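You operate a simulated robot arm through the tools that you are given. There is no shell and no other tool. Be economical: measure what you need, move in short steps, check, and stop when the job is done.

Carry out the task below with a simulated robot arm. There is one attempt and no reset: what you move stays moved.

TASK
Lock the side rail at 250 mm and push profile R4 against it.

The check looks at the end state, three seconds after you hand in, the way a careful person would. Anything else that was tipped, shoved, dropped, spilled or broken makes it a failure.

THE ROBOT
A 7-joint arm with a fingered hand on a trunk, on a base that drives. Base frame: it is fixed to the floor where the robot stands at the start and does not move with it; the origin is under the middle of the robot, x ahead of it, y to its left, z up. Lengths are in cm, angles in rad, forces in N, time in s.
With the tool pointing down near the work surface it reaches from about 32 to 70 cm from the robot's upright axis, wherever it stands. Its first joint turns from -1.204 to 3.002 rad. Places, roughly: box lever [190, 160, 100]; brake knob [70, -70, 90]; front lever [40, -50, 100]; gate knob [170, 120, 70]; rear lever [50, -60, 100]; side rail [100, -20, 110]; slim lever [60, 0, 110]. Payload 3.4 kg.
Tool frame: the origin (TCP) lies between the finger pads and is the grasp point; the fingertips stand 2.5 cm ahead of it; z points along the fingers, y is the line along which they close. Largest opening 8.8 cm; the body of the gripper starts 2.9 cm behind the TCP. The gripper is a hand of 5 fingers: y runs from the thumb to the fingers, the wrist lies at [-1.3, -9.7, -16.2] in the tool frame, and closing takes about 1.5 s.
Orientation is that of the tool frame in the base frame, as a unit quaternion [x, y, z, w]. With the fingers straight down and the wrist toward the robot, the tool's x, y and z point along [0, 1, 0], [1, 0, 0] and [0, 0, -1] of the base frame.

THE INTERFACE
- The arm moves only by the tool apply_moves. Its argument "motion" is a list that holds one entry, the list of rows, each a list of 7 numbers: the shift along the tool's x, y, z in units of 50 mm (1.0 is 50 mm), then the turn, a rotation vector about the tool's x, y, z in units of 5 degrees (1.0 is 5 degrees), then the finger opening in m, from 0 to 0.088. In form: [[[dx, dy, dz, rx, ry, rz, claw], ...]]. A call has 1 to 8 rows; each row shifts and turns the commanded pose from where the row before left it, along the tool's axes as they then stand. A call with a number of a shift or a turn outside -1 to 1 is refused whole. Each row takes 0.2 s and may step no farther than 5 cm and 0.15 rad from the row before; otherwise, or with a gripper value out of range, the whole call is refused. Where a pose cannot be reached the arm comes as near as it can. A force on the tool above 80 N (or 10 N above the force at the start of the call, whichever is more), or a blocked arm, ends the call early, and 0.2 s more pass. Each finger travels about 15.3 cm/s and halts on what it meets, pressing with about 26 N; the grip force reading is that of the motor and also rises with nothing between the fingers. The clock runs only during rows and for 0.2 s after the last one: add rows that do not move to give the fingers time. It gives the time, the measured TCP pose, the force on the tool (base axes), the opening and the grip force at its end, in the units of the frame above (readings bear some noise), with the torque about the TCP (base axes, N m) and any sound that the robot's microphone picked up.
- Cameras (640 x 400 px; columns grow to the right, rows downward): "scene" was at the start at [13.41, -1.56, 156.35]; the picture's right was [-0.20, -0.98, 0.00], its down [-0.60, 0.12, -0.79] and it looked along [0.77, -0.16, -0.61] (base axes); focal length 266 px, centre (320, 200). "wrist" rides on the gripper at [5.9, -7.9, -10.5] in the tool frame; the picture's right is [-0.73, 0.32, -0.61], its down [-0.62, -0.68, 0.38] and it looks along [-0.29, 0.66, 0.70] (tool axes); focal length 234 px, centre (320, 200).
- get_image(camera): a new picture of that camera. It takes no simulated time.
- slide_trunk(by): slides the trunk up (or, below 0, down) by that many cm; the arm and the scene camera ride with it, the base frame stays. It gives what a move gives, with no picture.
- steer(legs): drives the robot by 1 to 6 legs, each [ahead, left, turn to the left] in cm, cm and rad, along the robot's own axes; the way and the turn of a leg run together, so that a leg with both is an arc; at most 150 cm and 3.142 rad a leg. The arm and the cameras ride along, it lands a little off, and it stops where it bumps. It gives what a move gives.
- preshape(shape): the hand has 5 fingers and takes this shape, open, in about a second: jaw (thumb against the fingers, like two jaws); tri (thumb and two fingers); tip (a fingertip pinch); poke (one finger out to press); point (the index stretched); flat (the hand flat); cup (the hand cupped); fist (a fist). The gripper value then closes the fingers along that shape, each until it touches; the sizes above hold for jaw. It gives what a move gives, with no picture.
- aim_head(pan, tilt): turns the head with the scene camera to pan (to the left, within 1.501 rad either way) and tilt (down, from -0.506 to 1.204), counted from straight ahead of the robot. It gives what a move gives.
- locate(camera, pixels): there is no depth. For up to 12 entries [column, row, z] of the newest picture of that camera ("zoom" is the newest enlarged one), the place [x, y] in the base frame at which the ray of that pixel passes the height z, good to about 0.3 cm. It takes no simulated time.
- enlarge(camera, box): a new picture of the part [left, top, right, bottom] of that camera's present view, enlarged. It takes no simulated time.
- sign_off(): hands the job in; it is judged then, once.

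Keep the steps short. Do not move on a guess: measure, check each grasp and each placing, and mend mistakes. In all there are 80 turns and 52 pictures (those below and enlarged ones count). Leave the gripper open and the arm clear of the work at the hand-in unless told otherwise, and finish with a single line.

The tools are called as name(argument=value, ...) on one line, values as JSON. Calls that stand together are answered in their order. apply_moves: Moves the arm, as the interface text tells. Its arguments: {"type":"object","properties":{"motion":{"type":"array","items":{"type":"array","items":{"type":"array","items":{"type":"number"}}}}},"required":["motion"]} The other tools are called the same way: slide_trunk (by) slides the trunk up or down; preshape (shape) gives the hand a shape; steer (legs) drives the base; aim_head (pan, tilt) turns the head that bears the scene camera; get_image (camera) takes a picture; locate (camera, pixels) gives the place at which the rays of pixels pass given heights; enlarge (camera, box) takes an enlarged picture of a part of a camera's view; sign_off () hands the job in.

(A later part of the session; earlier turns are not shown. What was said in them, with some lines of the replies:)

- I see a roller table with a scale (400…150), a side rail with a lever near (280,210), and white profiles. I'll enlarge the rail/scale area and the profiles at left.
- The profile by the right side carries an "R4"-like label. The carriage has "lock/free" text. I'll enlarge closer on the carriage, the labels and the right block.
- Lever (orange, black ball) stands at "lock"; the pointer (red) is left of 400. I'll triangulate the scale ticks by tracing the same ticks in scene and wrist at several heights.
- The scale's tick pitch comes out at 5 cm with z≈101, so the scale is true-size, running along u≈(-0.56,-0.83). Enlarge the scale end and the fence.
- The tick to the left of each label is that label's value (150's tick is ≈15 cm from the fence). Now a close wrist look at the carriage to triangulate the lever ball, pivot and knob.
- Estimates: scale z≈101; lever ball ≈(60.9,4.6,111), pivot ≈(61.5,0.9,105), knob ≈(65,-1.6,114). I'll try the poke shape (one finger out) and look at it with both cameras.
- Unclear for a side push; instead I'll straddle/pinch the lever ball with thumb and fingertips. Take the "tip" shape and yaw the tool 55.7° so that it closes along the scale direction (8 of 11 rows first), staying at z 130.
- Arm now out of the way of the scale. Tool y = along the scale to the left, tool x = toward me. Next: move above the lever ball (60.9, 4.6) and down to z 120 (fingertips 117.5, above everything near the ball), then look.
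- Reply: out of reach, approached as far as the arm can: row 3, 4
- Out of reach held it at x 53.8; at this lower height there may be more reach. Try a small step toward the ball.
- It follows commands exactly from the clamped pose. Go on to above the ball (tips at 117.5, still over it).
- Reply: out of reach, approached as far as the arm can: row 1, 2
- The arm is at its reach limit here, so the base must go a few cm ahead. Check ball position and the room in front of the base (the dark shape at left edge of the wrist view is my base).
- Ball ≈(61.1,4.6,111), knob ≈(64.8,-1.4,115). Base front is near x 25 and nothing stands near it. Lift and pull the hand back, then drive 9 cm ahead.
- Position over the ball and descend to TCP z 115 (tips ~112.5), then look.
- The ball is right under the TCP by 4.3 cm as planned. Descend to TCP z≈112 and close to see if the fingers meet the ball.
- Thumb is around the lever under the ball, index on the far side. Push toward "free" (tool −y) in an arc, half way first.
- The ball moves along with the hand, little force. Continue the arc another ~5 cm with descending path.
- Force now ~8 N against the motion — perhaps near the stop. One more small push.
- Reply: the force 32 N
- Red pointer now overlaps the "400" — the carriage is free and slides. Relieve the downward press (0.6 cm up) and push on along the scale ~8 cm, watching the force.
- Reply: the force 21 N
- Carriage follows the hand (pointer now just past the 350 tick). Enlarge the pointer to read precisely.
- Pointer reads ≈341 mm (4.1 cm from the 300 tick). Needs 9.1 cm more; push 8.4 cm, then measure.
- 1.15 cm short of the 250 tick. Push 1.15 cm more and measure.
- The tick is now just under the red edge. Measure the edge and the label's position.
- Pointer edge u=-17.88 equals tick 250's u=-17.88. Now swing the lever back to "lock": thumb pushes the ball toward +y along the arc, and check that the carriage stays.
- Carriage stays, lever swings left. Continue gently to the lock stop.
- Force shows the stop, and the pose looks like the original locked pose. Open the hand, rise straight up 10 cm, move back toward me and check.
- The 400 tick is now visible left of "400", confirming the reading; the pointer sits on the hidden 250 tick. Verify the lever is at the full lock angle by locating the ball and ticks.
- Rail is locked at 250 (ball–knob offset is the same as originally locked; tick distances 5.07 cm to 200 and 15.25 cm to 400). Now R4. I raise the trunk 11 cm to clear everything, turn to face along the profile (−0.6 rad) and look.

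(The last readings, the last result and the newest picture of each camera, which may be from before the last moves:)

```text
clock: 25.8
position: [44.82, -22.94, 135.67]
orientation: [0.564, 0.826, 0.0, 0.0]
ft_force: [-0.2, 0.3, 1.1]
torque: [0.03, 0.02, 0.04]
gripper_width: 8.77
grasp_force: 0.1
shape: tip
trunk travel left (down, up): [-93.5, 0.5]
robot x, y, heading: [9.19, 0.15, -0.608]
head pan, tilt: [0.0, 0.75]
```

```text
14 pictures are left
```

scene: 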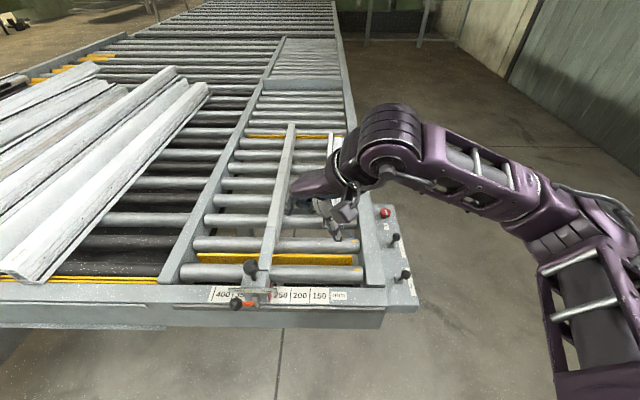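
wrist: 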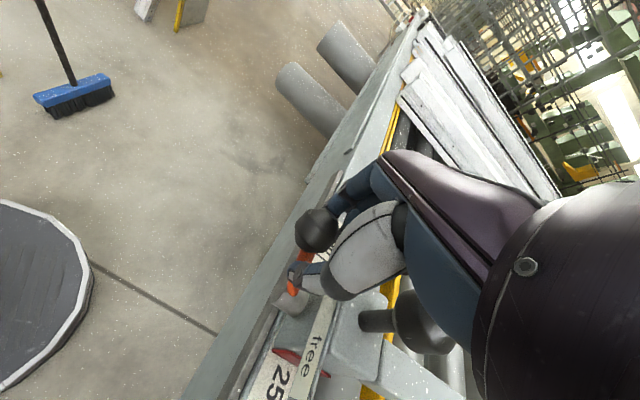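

The hand hides R4. Swing the hand ~25 cm left (high above) while turning it so its closing axis is again along the scale.

apply_moves(motion=[[[0.48, 0.7, 0, 0, 0, -0.98, 0.088], [0.42, 0.74, 0, 0, 0, -0.98, 0.088], [0.36, 0.77, 0, 0, 0, -0.98, 0.088], [0.29, 0.8, 0, 0, 0, -0.98, 0.088], [0.22, 0.82, 0, 0, 0, -0.98, 0.088], [0.15, 0.84, 0, 0, 0, -0.98, 0.088], [0.08, 0.85, 0, 0, 0, -0.98, 0.088]]])

get_image(camera="scene")

enlarge(camera="scene", box=[240, 110, 400, 310])

```text
clock: 27.4
position: [56.85, -5.31, 135.7]
orientation: [0.377, 0.926, 0.0, 0.001]
ft_force: [0.7, 0.7, 0.0]
torque: [-0.01, -0.01, 0.0]
gripper_width: 8.79
grasp_force: 0.0
shape: tip
out of reach, approached as far as the arm can: row 6, 7
trunk travel left (down, up): [-93.5, 0.5]
robot x, y, heading: [8.77, -0.23, -0.605]
head pan, tilt: [0.0, 0.75]
```

```text
13 pictures are left
```

scene: 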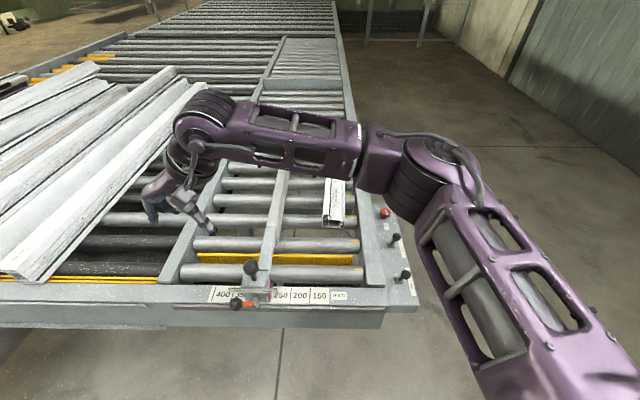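

```text
2.00 times, centred on (320, 210) of scene
```

zoom: 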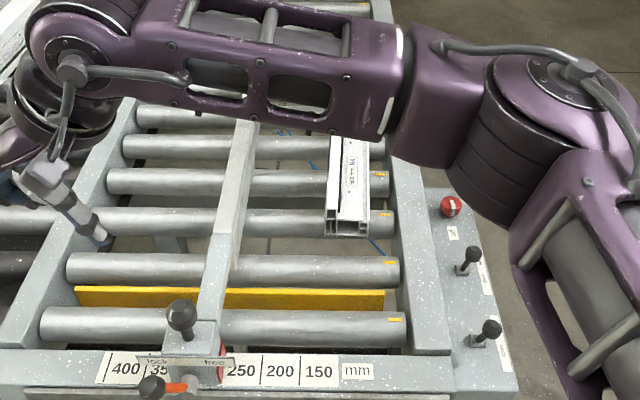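

locate(camera="zoom", pixels=[[326, 236, 101], [370, 237, 101], [328, 208, 106], [368, 210, 106], [398, 240, 101], [238, 262, 103], [238, 262, 101], [243, 230, 103], [249, 300, 101], [400, 140, 106], [256, 125, 104], [335, 138, 106]])

```text
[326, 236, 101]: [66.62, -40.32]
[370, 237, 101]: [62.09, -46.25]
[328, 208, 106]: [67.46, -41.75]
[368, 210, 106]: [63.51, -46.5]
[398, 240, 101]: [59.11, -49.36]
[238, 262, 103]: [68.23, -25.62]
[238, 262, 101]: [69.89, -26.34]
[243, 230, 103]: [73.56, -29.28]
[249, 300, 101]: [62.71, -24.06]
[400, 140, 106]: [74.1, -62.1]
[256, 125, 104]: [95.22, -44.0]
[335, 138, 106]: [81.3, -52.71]
```

Profile R4: width ≈7.5 cm, u from −4.3 to 3.1, near end at v≈77.5 (far ≈127.5), rail face at u≈−17.6, fence at u≈7.3. Best access is from the right side of the table, reaching over the fence at the profile's middle. Check room on that side.

locate(camera="scene", pixels=[[418, 305, 95], [418, 305, 100], [500, 110, 0], [600, 160, 0], [430, 240, 0], [400, 232, 100], [403, 270, 107], [385, 205, 100], [360, 60, 0]])

aim_head(pan=-0.8, tilt=0.6)

get_image(camera="scene")

```text
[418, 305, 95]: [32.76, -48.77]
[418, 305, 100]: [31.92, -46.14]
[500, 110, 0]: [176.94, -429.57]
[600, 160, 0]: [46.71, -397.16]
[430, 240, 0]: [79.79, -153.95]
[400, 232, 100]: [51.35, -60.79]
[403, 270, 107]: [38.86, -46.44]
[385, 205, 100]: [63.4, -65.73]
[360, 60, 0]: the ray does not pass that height
```

```text
clock: 28.5
position: [56.85, -5.37, 135.75]
orientation: [0.378, 0.926, 0.001, 0.001]
ft_force: [-0.5, 0.3, -0.5]
torque: [0.01, -0.03, 0.04]
gripper_width: 8.78
grasp_force: 0.0
shape: tip
trunk travel left (down, up): [-93.5, 0.5]
robot x, y, heading: [9.23, -0.28, -0.605]
head pan, tilt: [-0.799, 0.6]
```

```text
11 pictures are left
```

scene: 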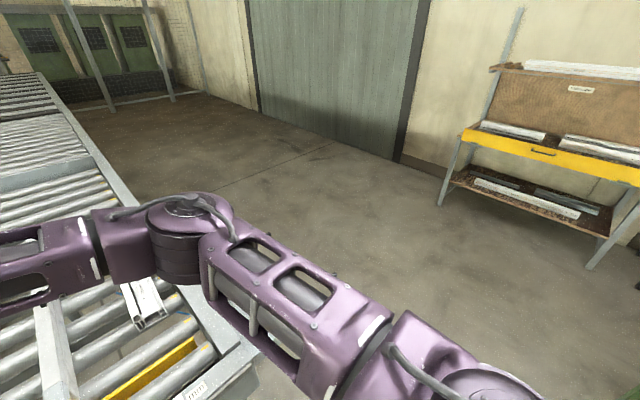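

The floor to the right is free; table block's outer edge is at u≈21. Drive right 57 cm, ahead 93 cm, then turn left 1.577 rad to face the fence with the base clear of the block.

steer(legs=[[0, -57, 0], [93, 0, 0], [0, 0, 1.577]])

aim_head(pan=0, tilt=0.8)

get_image(camera="scene")

```text
clock: 40.1
position: [57.51, -52.66, 135.66]
orientation: [-0.39, 0.921, 0.001, -0.001]
ft_force: [-0.6, 0.0, 0.1]
torque: [-0.02, 0.01, -0.01]
gripper_width: 8.79
grasp_force: 0.1
shape: tip
trunk travel left (down, up): [-93.5, 0.5]
robot x, y, heading: [52.03, -100.69, 0.972]
head pan, tilt: [-0.799, 0.6]
```

```text
clock: 41.2
position: [57.48, -52.7, 135.8]
orientation: [-0.39, 0.921, 0.001, 0.0]
ft_force: [-0.6, 0.4, 0.8]
torque: [-0.01, -0.01, 0.0]
gripper_width: 8.82
grasp_force: 0.1
shape: tip
trunk travel left (down, up): [-93.5, 0.5]
robot x, y, heading: [52.13, -100.27, 0.972]
head pan, tilt: [0.0, 0.799]
```

```text
10 pictures are left
```

scene: 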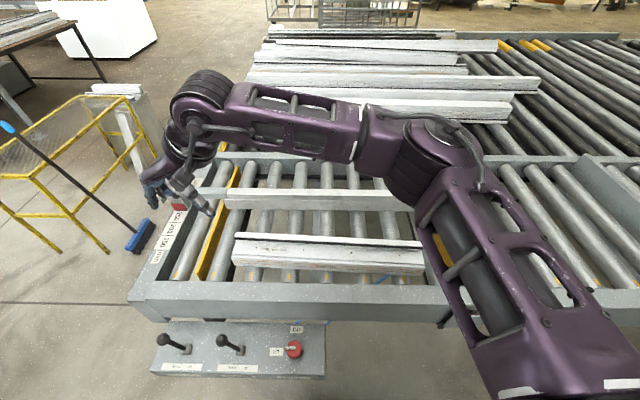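

Clear view of R4 (from (233,255) to (425,265)), rail behind it, fence in front. Enlarge and measure.

enlarge(camera="scene", box=[200, 170, 450, 326])

```text
2.56 times, centred on (325, 248) of scene
```

zoom: 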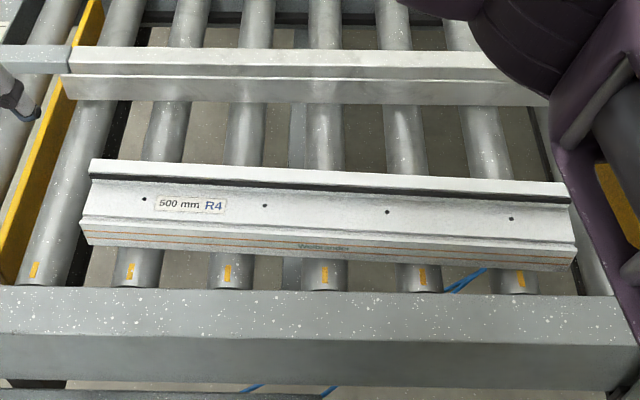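

locate(camera="zoom", pixels=[[87, 245, 101.5], [573, 272, 101.5], [325, 262, 101.5], [83, 222, 106], [575, 246, 106], [92, 160, 107.5], [570, 182, 107.5], [75, 97, 101.5], [535, 106, 101.5], [100, 286, 106], [500, 294, 106], [325, 291, 106]])

```text
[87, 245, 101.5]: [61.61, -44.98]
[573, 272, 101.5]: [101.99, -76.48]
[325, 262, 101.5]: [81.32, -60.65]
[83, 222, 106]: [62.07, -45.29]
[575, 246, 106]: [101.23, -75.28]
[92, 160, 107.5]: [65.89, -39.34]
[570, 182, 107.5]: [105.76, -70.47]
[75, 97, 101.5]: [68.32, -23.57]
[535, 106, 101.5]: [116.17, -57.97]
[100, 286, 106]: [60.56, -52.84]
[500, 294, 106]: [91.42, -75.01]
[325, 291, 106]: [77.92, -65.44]
```

The fence top is low (z≈100.5, no obstacle). Long edges give table axes v'=(0.812,−0.583), u'=(−0.583,−0.812). R4: bottom z≈103, fence-side face u'≈1.5 (near) to 3.5 (far), v' 76.8–126.8, skewed ~2.3°; rail face u'≈−18.9. Take jaw shape, turn the hand so that the finger backs face the profile, and go above the fence side of its middle.

preshape(shape="jaw")

apply_moves(motion=[[[0, 0, 0, 0, 0, 1, 0], [0, 0, 0, 0, 0, 1, 0], [0, 0, 0, 0, 0, 1, 0], [0, 0, 0, 0, 0, 1, 0], [0, 0, 0, 0, 0, 1, 0], [0, 0, 0, 0, 0, 1, 0], [0, 0, 0, 0, 0, 1, 0], [0, 0, 0, 0, 0, 1, 0]]])

apply_moves(motion=[[[0, 0, 0, 0, 0, 1, 0], [0, 0, 0, 0, 0, 1, 0], [0, 0, 0, 0, 0, 1, 0], [0, 0, 0, 0, 0, 1, 0], [0, 0, 0, 0, 0, 1, 0], [0, 0, 0, 0, 0, 1, 0], [0, 0, 0, 0, 0, 1, 0], [0, 0, 0, 0, 0, 1, 0]]])

apply_moves(motion=[[[0, 0, 0, 0, 0, 0.32, 0], [-0.96, 0.01, 0, 0, 0, 0, 0], [-0.96, 0.01, 0, 0, 0, 0, 0], [-0.96, 0.01, 0, 0, 0, 0, 0], [-0.96, 0.01, 0, 0, 0, 0, 0], [-0.96, 0.01, 0, 0, 0, 0, 0]]])

```text
clock: 42.1
position: [57.53, -52.66, 135.69]
orientation: [-0.389, 0.921, 0.001, -0.001]
ft_force: [-0.4, -0.3, -0.1]
torque: [0.0, 0.03, 0.0]
gripper_width: 8.76
grasp_force: 0.1
shape: jaw
trunk travel left (down, up): [-93.5, 0.5]
robot x, y, heading: [52.43, -100.4, 0.972]
head pan, tilt: [0.0, 0.799]
```

```text
clock: 44.0
position: [57.49, -52.7, 135.64]
orientation: [-0.049, 0.999, 0.0, 0.0]
ft_force: [-0.6, -0.7, 0.4]
torque: [0.01, 0.0, 0.0]
gripper_width: 0.0
grasp_force: 26.3
shape: jaw
trunk travel left (down, up): [-93.5, 0.5]
robot x, y, heading: [52.27, -100.71, 0.973]
head pan, tilt: [0.0, 0.799]
```

```text
clock: 45.8
position: [57.37, -52.77, 135.64]
orientation: [0.295, 0.955, 0.0, 0.0]
ft_force: [-0.4, 0.5, 0.5]
torque: [-0.01, 0.01, 0.04]
gripper_width: 0.0
grasp_force: 26.0
shape: jaw
trunk travel left (down, up): [-93.5, 0.5]
robot x, y, heading: [52.67, -100.76, 0.971]
head pan, tilt: [0.0, 0.799]
```

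```text
clock: 47.1
position: [77.59, -67.32, 135.62]
orientation: [0.308, 0.951, 0.0, -0.001]
ft_force: [0.3, -0.9, -0.2]
torque: [0.01, 0.02, -0.01]
gripper_width: 0.0
grasp_force: 26.2
shape: jaw
trunk travel left (down, up): [-93.5, 0.5]
robot x, y, heading: [52.27, -100.14, 0.976]
head pan, tilt: [0.0, 0.799]
```

Lower to TCP z≈111 on the fence side of R4 and look.

apply_moves(motion=[[[0, 0, 1, 0, 0, 0, 0], [0, 0, 1, 0, 0, 0, 0], [0, 0, 1, 0, 0, 0, 0], [0, 0, 1, 0, 0, 0, 0], [0, 0, 0.9, 0, 0, 0, 0]]])

enlarge(camera="scene", box=[200, 150, 460, 340])

get_image(camera="wrist")

```text
clock: 48.4
position: [77.11, -66.83, 111.2]
orientation: [0.308, 0.952, 0.001, -0.002]
ft_force: [-0.2, -0.4, 0.5]
torque: [0.03, 0.0, -0.01]
gripper_width: 0.0
grasp_force: 25.9
shape: jaw
trunk travel left (down, up): [-93.5, 0.5]
robot x, y, heading: [52.4, -100.75, 0.974]
head pan, tilt: [0.0, 0.799]
```

```text
2.11 times, centred on (330, 245) of scene
```

zoom: 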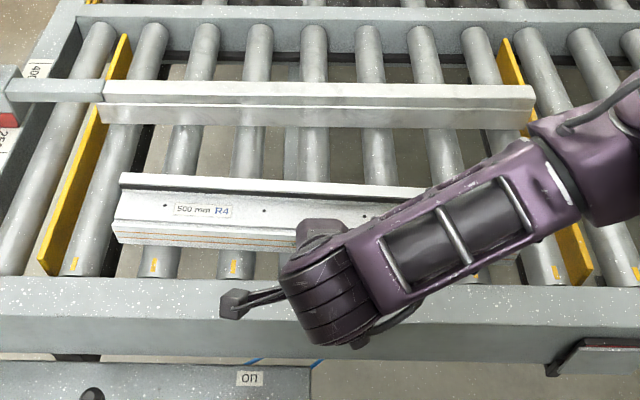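

```text
7 pictures are left
```

wrist: 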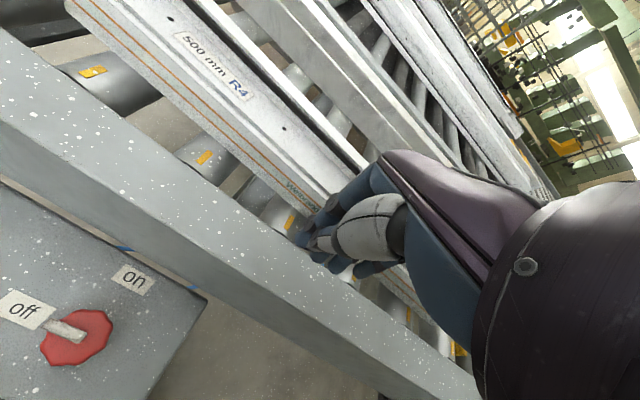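

Hand is on the fence side, fingertips beside R4's face. Lower to z≈108.5 and move toward the profile until contact.

apply_moves(motion=[[[0, 0, 0.54, 0, 0, 0, 0], [0, 0.3, 0, 0, 0, 0, 0], [0, 0.3, 0, 0, 0, 0, 0], [0, 0.3, 0, 0, 0, 0, 0]]])

```text
clock: 49.4
position: [79.64, -62.99, 108.51]
orientation: [0.307, 0.952, 0.0, -0.002]
ft_force: [-0.2, -0.5, -0.1]
torque: [0.02, 0.02, 0.02]
gripper_width: 0.0
grasp_force: 26.0
shape: jaw
trunk travel left (down, up): [-93.5, 0.5]
robot x, y, heading: [52.15, -99.99, 0.968]
head pan, tilt: [0.0, 0.799]
```

apply_moves(motion=[[[0, 0.2, 0, 0, 0, 0, 0], [0, 0.2, 0, 0, 0, 0, 0], [0, 0.2, 0, 0, 0, 0, 0]]])

get_image(camera="wrist")

```text
clock: 50.1
position: [81.37, -60.44, 108.42]
orientation: [0.308, 0.951, 0.0, -0.001]
ft_force: [-1.4, -2.7, 4.0]
torque: [-0.03, 0.03, 0.02]
gripper_width: 0.0
grasp_force: 26.3
shape: jaw
trunk travel left (down, up): [-93.5, 0.5]
robot x, y, heading: [52.26, -100.3, 0.971]
head pan, tilt: [0.0, 0.799]
```

```text
6 pictures are left
```

wrist: 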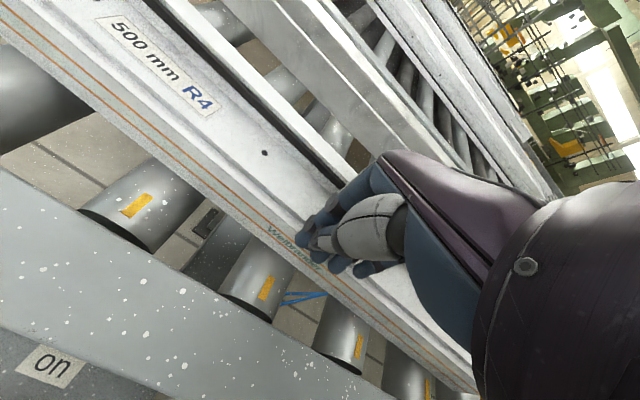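

Contact made and R4 slides (small force, 3 N). Push on 9 cm.

apply_moves(motion=[[[0, 0.3, -0.03, 0, 0, 0, 0], [0, 0.3, 0, 0, 0, 0, 0], [0, 0.3, 0, 0, 0, 0, 0], [0, 0.3, 0, 0, 0, 0, 0], [0, 0.3, 0, 0, 0, 0, 0], [0, 0.3, 0, 0, 0, 0, 0]]])

enlarge(camera="scene", box=[200, 150, 460, 340])

```text
clock: 51.5
position: [86.8, -53.28, 108.7]
orientation: [0.307, 0.952, 0.001, 0.0]
ft_force: [-1.3, -3.4, 7.6]
torque: [0.0, 0.01, 0.0]
gripper_width: 0.0
grasp_force: 25.5
shape: jaw
trunk travel left (down, up): [-93.5, 0.5]
robot x, y, heading: [52.55, -100.47, 0.973]
head pan, tilt: [0.0, 0.799]
```

```text
2.11 times, centred on (330, 245) of scene
```

zoom: 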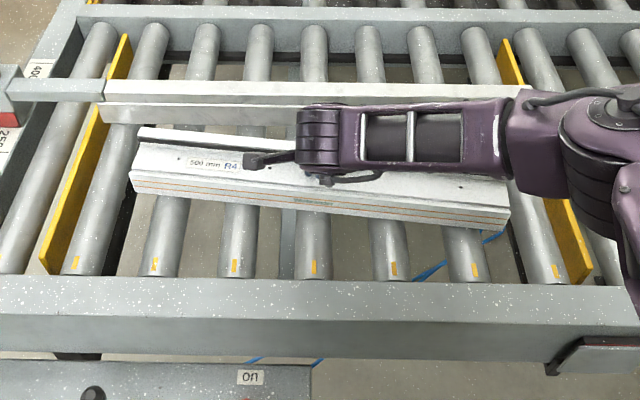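

R4 is skewing (near end leads). Back off 3.5 cm, shift ~14 cm toward the far end, and push there.

apply_moves(motion=[[[0, -0.35, 0, 0, 0, 0, 0], [0, -0.35, 0, 0, 0, 0, 0], [-0.95, 0, 0, 0, 0, 0, 0], [-0.95, 0, 0, 0, 0, 0, 0], [-0.95, 0, 0, 0, 0, 0, 0]]])

apply_moves(motion=[[[0, 0.2, 0, 0, 0, 0, 0], [0, 0.2, 0, 0, 0, 0, 0], [0, 0.2, 0, 0, 0, 0, 0], [0, 0.2, 0, 0, 0, 0, 0], [0, 0.15, 0, 0, 0, 0, 0]]])

enlarge(camera="scene", box=[200, 150, 460, 340])

```text
clock: 52.8
position: [96.16, -64.49, 108.51]
orientation: [0.307, 0.952, 0.0, -0.001]
ft_force: [-1.3, -2.9, 6.0]
torque: [-0.02, 0.03, 0.0]
gripper_width: 0.0
grasp_force: 25.9
shape: jaw
trunk travel left (down, up): [-93.5, 0.5]
robot x, y, heading: [52.05, -100.36, 0.971]
head pan, tilt: [0.0, 0.799]
```

```text
clock: 54.0
position: [98.92, -60.56, 108.53]
orientation: [0.307, 0.952, 0.001, 0.0]
ft_force: [-0.4, -0.5, 4.3]
torque: [-0.01, 0.0, 0.02]
gripper_width: 0.0
grasp_force: 26.2
shape: jaw
trunk travel left (down, up): [-93.5, 0.5]
robot x, y, heading: [51.96, -100.49, 0.975]
head pan, tilt: [0.0, 0.799]
```

```text
2.11 times, centred on (330, 245) of scene
```

zoom: 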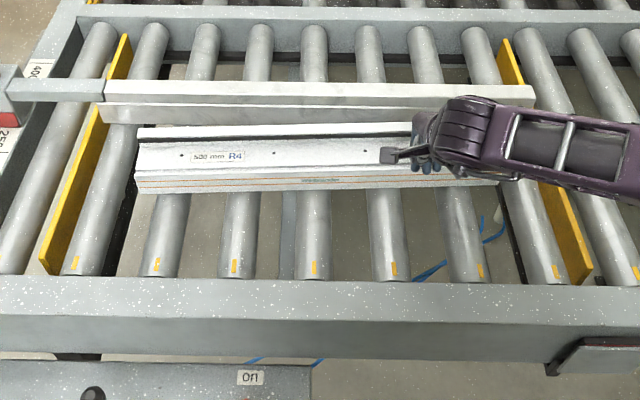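

Far end has swung forward; nearly parallel now. Measure profile and rail edges.

locate(camera="zoom", pixels=[[137, 193, 103], [497, 185, 103], [138, 128, 109.5], [410, 122, 109.5], [102, 122, 103.5], [300, 126, 103.5], [104, 103, 109], [390, 108, 109], [530, 108, 109]])

```text
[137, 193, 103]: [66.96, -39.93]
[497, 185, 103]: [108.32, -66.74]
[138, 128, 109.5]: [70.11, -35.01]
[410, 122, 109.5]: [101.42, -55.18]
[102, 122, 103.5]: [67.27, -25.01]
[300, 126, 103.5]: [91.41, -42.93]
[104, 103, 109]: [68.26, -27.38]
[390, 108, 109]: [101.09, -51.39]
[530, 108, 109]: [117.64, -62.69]
```

Remaining gap to rail ≈5.5 cm (near) and ≈3.5 cm (far). Back off, shift back to v'≈98, slightly higher, and push 4 cm.

apply_moves(motion=[[[0, -0.4, -0.08, 0, 0, 0, 0], [0.88, 0, 0, 0, 0, 0, 0], [0.88, 0, 0, 0, 0, 0, 0], [0.88, 0, 0, 0, 0, 0, 0], [0.88, 0, 0, 0, 0, 0, 0]]])

apply_moves(motion=[[[0, 0.2, 0, 0, 0, 0, 0], [0, 0.2, 0, 0, 0, 0, 0], [0, 0.2, 0, 0, 0, 0, 0], [0, 0.2, 0, 0, 0, 0, 0]]])

```text
clock: 55.1
position: [83.46, -51.58, 108.69]
orientation: [0.307, 0.952, -0.001, 0.001]
ft_force: [0.2, 0.4, 0.8]
torque: [-0.05, 0.0, 0.0]
gripper_width: 0.01
grasp_force: 26.1
shape: jaw
trunk travel left (down, up): [-93.5, 0.5]
robot x, y, heading: [52.35, -100.33, 0.973]
head pan, tilt: [0.0, 0.799]
```

```text
clock: 56.1
position: [85.86, -48.51, 108.83]
orientation: [0.307, 0.952, -0.001, 0.0]
ft_force: [0.3, 0.0, -0.5]
torque: [-0.02, 0.03, -0.01]
gripper_width: 0.0
grasp_force: 25.9
shape: jaw
trunk travel left (down, up): [-93.5, 0.5]
robot x, y, heading: [52.28, -100.68, 0.969]
head pan, tilt: [0.0, 0.799]
```

Force reads zero — check whether the fingers are still behind the flange.

enlarge(camera="wrist", box=[120, 60, 520, 310])

```text
1.60 times, centred on (320, 185) of wrist
```

zoom: 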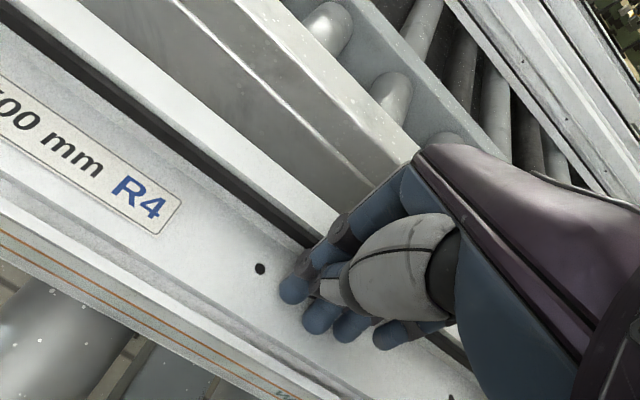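

The fingers rode over the lip onto R4's top (tips were too high). Lift, go back behind the fence-side face, and go lower (tips ≈104).

apply_moves(motion=[[[0, 0, -0.6, 0, 0, 0, 0], [0, -0.8, 0, 0, 0, 0, 0], [0, -0.8, 0, 0, 0, 0, 0], [0, 0, 0.5, 0, 0, 0, 0], [0, 0, 0.54, 0, 0, 0, 0]]])

apply_moves(motion=[[[0, 0.2, 0, 0, 0, 0, 0], [0, 0.2, 0, 0, 0, 0, 0], [0, 0.2, 0, 0, 0, 0, 0], [0, 0.2, 0, 0, 0, 0, 0]]])

```text
clock: 57.4
position: [81.14, -55.0, 106.77]
orientation: [0.308, 0.952, 0.0, -0.001]
ft_force: [0.2, 0.3, -0.6]
torque: [-0.02, 0.0, 0.0]
gripper_width: 0.0
grasp_force: 25.9
shape: jaw
trunk travel left (down, up): [-93.5, 0.5]
robot x, y, heading: [52.42, -100.56, 0.973]
head pan, tilt: [0.0, 0.799]
```

```text
clock: 58.4
position: [83.46, -51.91, 106.73]
orientation: [0.307, 0.952, 0.0, 0.0]
ft_force: [-0.7, -1.7, 1.3]
torque: [0.01, -0.03, -0.03]
gripper_width: 0.0
grasp_force: 25.9
shape: jaw
trunk travel left (down, up): [-93.5, 0.5]
robot x, y, heading: [52.13, -100.57, 0.972]
head pan, tilt: [0.0, 0.799]
```

Contact behind the face now (reaction 1.8 N). Push 2.5 cm more.

apply_moves(motion=[[[0, 0.13, 0, 0, 0, 0, 0], [0, 0.13, 0, 0, 0, 0, 0], [0, 0.12, 0, 0, 0, 0, 0], [0, 0.12, 0, 0, 0, 0, 0]]])

enlarge(camera="scene", box=[220, 150, 440, 290])

```text
clock: 59.4
position: [85.16, -49.7, 106.81]
orientation: [0.308, 0.952, 0.001, 0.0]
ft_force: [-2.3, -2.2, 2.7]
torque: [0.04, 0.0, -0.02]
gripper_width: 0.0
grasp_force: 26.1
shape: jaw
trunk travel left (down, up): [-93.5, 0.5]
robot x, y, heading: [52.02, -100.44, 0.972]
head pan, tilt: [0.0, 0.799]
```

```text
2.86 times, centred on (330, 220) of scene
```

zoom: 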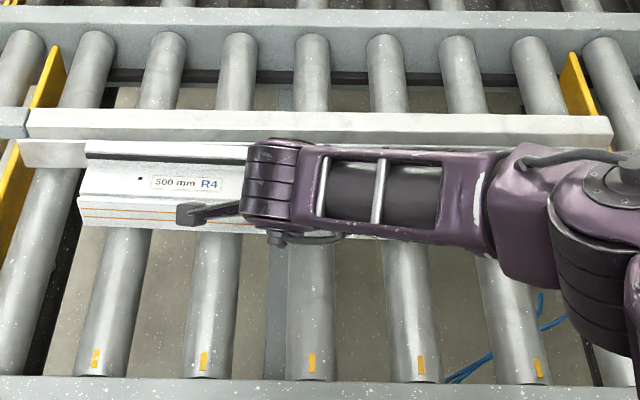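

locate(camera="zoom", pixels=[[82, 224, 103], [250, 233, 103], [87, 141, 109.5], [245, 147, 109.5], [24, 165, 103.5], [30, 138, 109], [600, 146, 109]])

```text
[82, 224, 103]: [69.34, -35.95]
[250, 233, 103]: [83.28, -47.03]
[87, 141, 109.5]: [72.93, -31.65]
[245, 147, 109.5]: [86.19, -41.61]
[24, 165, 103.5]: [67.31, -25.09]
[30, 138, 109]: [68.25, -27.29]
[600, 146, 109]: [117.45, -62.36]
```

Near end is within ~1 cm or less of the rail; far end lags ~1–2 cm. Back off, shift 14 cm toward far, and push there in small steps watching force.

apply_moves(motion=[[[0, -0.35, 0, 0, 0, 0, 0], [-0.95, 0, 0, 0, 0, 0, 0], [-0.95, 0, 0, 0, 0, 0, 0], [-0.95, 0, 0, 0, 0, 0, 0], [0, 0.2, 0, 0, 0, 0, 0], [0, 0.15, 0, 0, 0, 0, 0], [0, 0.05, 0, 0, 0, 0, 0]]])

apply_moves(motion=[[[0, 0.06, 0, 0, 0, 0, 0], [0, 0.06, 0, 0, 0, 0, 0]]])

```text
clock: 61.0
position: [96.62, -57.77, 106.9]
orientation: [0.308, 0.951, 0.001, -0.001]
ft_force: [-0.7, -1.4, 2.8]
torque: [-0.01, -0.07, -0.03]
gripper_width: 0.01
grasp_force: 25.7
shape: jaw
trunk travel left (down, up): [-93.5, 0.5]
robot x, y, heading: [51.96, -100.69, 0.975]
head pan, tilt: [0.0, 0.799]
```

```text
clock: 61.5
position: [97.02, -57.43, 106.84]
orientation: [0.308, 0.952, 0.001, 0.0]
ft_force: [-0.9, -1.5, 2.0]
torque: [0.0, -0.03, -0.04]
gripper_width: 0.0
grasp_force: 26.1
shape: jaw
trunk travel left (down, up): [-93.5, 0.5]
robot x, y, heading: [52.35, -100.53, 0.972]
head pan, tilt: [0.0, 0.799]
```

apply_moves(motion=[[[0, 0.06, 0, 0, 0, 0, 0], [0, 0.04, 0, 0, 0, 0, 0]]])

apply_moves(motion=[[[0, 0.06, 0, 0, 0, 0, 0]]])

apply_moves(motion=[[[0, 0.06, 0, 0, 0, 0, 0]]])

```text
clock: 62.1
position: [97.28, -56.99, 106.77]
orientation: [0.307, 0.952, 0.001, 0.0]
ft_force: [-2.1, -2.8, 3.3]
torque: [0.01, -0.05, -0.01]
gripper_width: 0.0
grasp_force: 26.3
shape: jaw
trunk travel left (down, up): [-93.5, 0.5]
robot x, y, heading: [52.26, -100.6, 0.973]
head pan, tilt: [0.0, 0.799]
```

```text
clock: 62.5
position: [97.36, -56.92, 106.94]
orientation: [0.307, 0.952, 0.0, 0.0]
ft_force: [-1.8, -2.5, 2.7]
torque: [0.0, -0.03, -0.06]
gripper_width: 0.01
grasp_force: 26.1
shape: jaw
trunk travel left (down, up): [-93.5, 0.5]
robot x, y, heading: [51.96, -100.3, 0.968]
head pan, tilt: [0.0, 0.799]
```

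```text
clock: 63.0
position: [97.44, -56.79, 106.97]
orientation: [0.307, 0.952, 0.002, 0.0]
ft_force: [-4.3, -7.3, 4.2]
torque: [-0.05, 0.06, -0.08]
gripper_width: 0.0
grasp_force: 26.3
shape: jaw
trunk travel left (down, up): [-93.5, 0.5]
robot x, y, heading: [52.37, -100.01, 0.97]
head pan, tilt: [0.0, 0.799]
```

Far end meets the rail (force up to 8.5 N). Now do the same near the near end (v'≈91).

apply_moves(motion=[[[0, -0.35, 0, 0, 0, 0, 0], [0.85, 0, 0, 0, 0, 0, 0], [0.85, 0, 0, 0, 0, 0, 0], [0.85, 0, 0, 0, 0, 0, 0], [0.85, 0, 0, 0, 0, 0, 0], [0.85, 0, 0, 0, 0, 0, 0], [0, 0.15, 0, 0, 0, 0, 0], [0, 0.1, 0, 0, 0, 0, 0]]])

apply_moves(motion=[[[0, 0.06, 0, 0, 0, 0, 0]]])

apply_moves(motion=[[[0, 0.05, 0, 0, 0, 0, 0]]])

```text
clock: 64.8
position: [79.98, -44.74, 106.79]
orientation: [0.307, 0.952, 0.001, 0.0]
ft_force: [-0.7, -2.8, 1.1]
torque: [-0.02, -0.03, -0.07]
gripper_width: 0.0
grasp_force: 25.9
shape: jaw
trunk travel left (down, up): [-93.5, 0.5]
robot x, y, heading: [52.25, -100.15, 0.973]
head pan, tilt: [0.0, 0.799]
```

```text
clock: 65.2
position: [80.29, -44.43, 106.75]
orientation: [0.307, 0.952, -0.001, -0.001]
ft_force: [-3.4, -6.2, 3.1]
torque: [0.01, -0.04, -0.08]
gripper_width: 0.0
grasp_force: 26.0
shape: jaw
trunk travel left (down, up): [-93.5, 0.5]
robot x, y, heading: [52.3, -100.27, 0.972]
head pan, tilt: [0.0, 0.799]
```

```text
clock: 65.5
position: [80.3, -44.38, 106.78]
orientation: [0.307, 0.952, 0.001, -0.001]
ft_force: [-6.8, -9.0, 1.6]
torque: [-0.1, -0.01, -0.07]
gripper_width: 0.01
grasp_force: 26.2
shape: jaw
trunk travel left (down, up): [-93.5, 0.5]
robot x, y, heading: [52.57, -100.67, 0.973]
head pan, tilt: [0.0, 0.799]
```

Near end also blocked (11 N) at the same line (u'≈−10.8 vs −10.7). Final press at the middle.

apply_moves(motion=[[[0, -0.3, 0, 0, 0, 0, 0], [-0.8, 0, 0, 0, 0, 0, 0], [-0.8, 0, 0, 0, 0, 0, 0], [-0.8, 0, 0, 0, 0, 0, 0], [0, 0.15, 0, 0, 0, 0, 0], [0, 0.1, 0, 0, 0, 0, 0]]])

apply_moves(motion=[[[0, 0.06, 0, 0, 0, 0, 0]]])

apply_moves(motion=[[[0, 0.05, 0, 0, 0, 0, 0]]])

```text
clock: 67.0
position: [90.02, -51.52, 106.9]
orientation: [0.308, 0.951, 0.001, -0.001]
ft_force: [-2.3, -1.5, 1.8]
torque: [-0.02, 0.01, -0.03]
gripper_width: 0.0
grasp_force: 26.2
shape: jaw
trunk travel left (down, up): [-93.5, 0.5]
robot x, y, heading: [52.37, -100.67, 0.972]
head pan, tilt: [0.0, 0.799]
```

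```text
clock: 67.3
position: [90.06, -51.4, 106.92]
orientation: [0.308, 0.952, 0.001, 0.001]
ft_force: [-5.2, -9.0, 2.2]
torque: [-0.14, 0.04, -0.08]
gripper_width: 0.02
grasp_force: 25.4
shape: jaw
trunk travel left (down, up): [-93.5, 0.5]
robot x, y, heading: [52.45, -100.57, 0.973]
head pan, tilt: [0.0, 0.799]
```

```text
clock: 67.8
position: [90.21, -51.13, 106.94]
orientation: [0.308, 0.951, 0.0, 0.001]
ft_force: [-6.1, -14.1, 1.1]
torque: [-0.18, 0.09, -0.11]
gripper_width: 0.0
grasp_force: 26.3
shape: jaw
trunk travel left (down, up): [-93.5, 0.5]
robot x, y, heading: [52.12, -100.4, 0.978]
head pan, tilt: [0.0, 0.799]
```

Solid contact at the middle (15 N). Retreat straight back, then up, and open the hand; then check.

apply_moves(motion=[[[0, -0.4, 0, 0, 0, 0, 0], [0, -0.8, 0, 0, 0, 0, 0], [0, -0.8, 0, 0, 0, 0, 0], [0, -0.3, -0.9, 0, 0, 0, 0], [0, 0, -1, 0, 0, 0, 0], [0, 0, -1, 0, 0, 0, 0.05], [0, 0, -1, 0, 0, 0, 0.088], [0, -0.8, 0, 0, 0, 0, 0.088]]])

apply_moves(motion=[[[-0.9, 0, 0, 0, 0, 0, 0.088], [-0.9, 0, 0, 0, 0, 0, 0.088], [-0.9, 0, 0, 0, 0, 0, 0.088], [-0.9, 0, 0, 0, 0, 0, 0.088], [-0.9, 0, 0, 0, 0, 0, 0.088]]])

enlarge(camera="scene", box=[170, 130, 430, 292])

```text
clock: 69.5
position: [81.21, -63.56, 126.67]
orientation: [0.307, 0.952, 0.002, 0.0]
ft_force: [0.1, 0.0, 0.1]
torque: [-0.02, 0.02, -0.03]
gripper_width: 8.75
grasp_force: 0.0
shape: jaw
trunk travel left (down, up): [-93.5, 0.5]
robot x, y, heading: [52.19, -100.4, 0.971]
head pan, tilt: [0.0, 0.799]
```

```text
clock: 70.8
position: [100.1, -76.69, 126.71]
orientation: [0.307, 0.952, 0.001, 0.0]
ft_force: [0.2, 0.1, -0.5]
torque: [0.01, -0.01, -0.02]
gripper_width: 8.75
grasp_force: 0.2
shape: jaw
trunk travel left (down, up): [-93.5, 0.5]
robot x, y, heading: [52.38, -100.31, 0.968]
head pan, tilt: [0.0, 0.799]
```

```text
2.46 times, centred on (300, 211) of scene
```

zoom: 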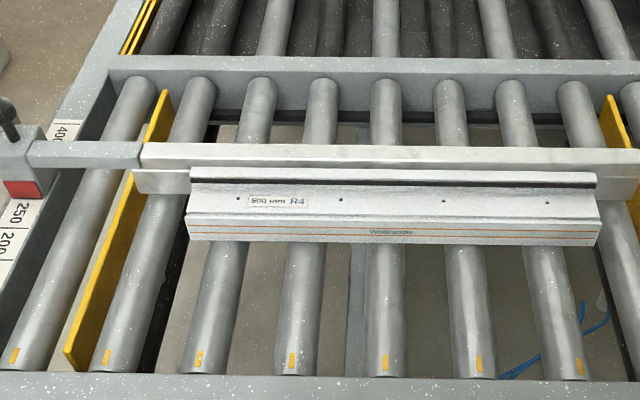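

R4 lies parallel and flush along the rail. Last picture: check the pointer is still at 250 after the pushing.

enlarge(camera="scene", box=[155, 160, 255, 240])

```text
5.00 times, centred on (205, 200) of scene
```

zoom: 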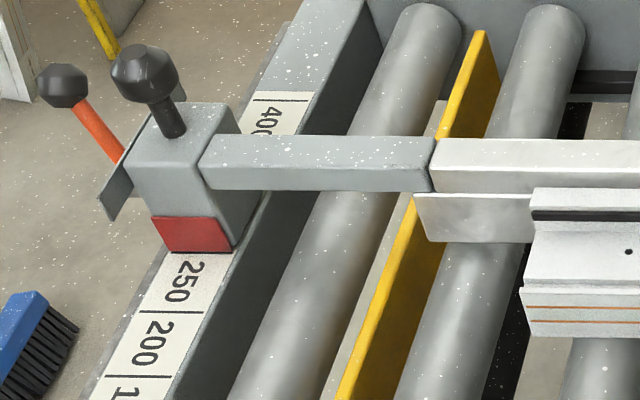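

The pointer's bottom edge (row ≈252) sits where the hidden 250 tick should be (row ≈251), the lever is at lock and R4 is flush with the rail. The hand is open and clear, so I'm handing in.

sign_off()

```text
The job is handed in.
```

The side rail is locked at 250 mm and profile R4 is pushed flush against it; I have handed the job in, with the hand open and the arm clear.
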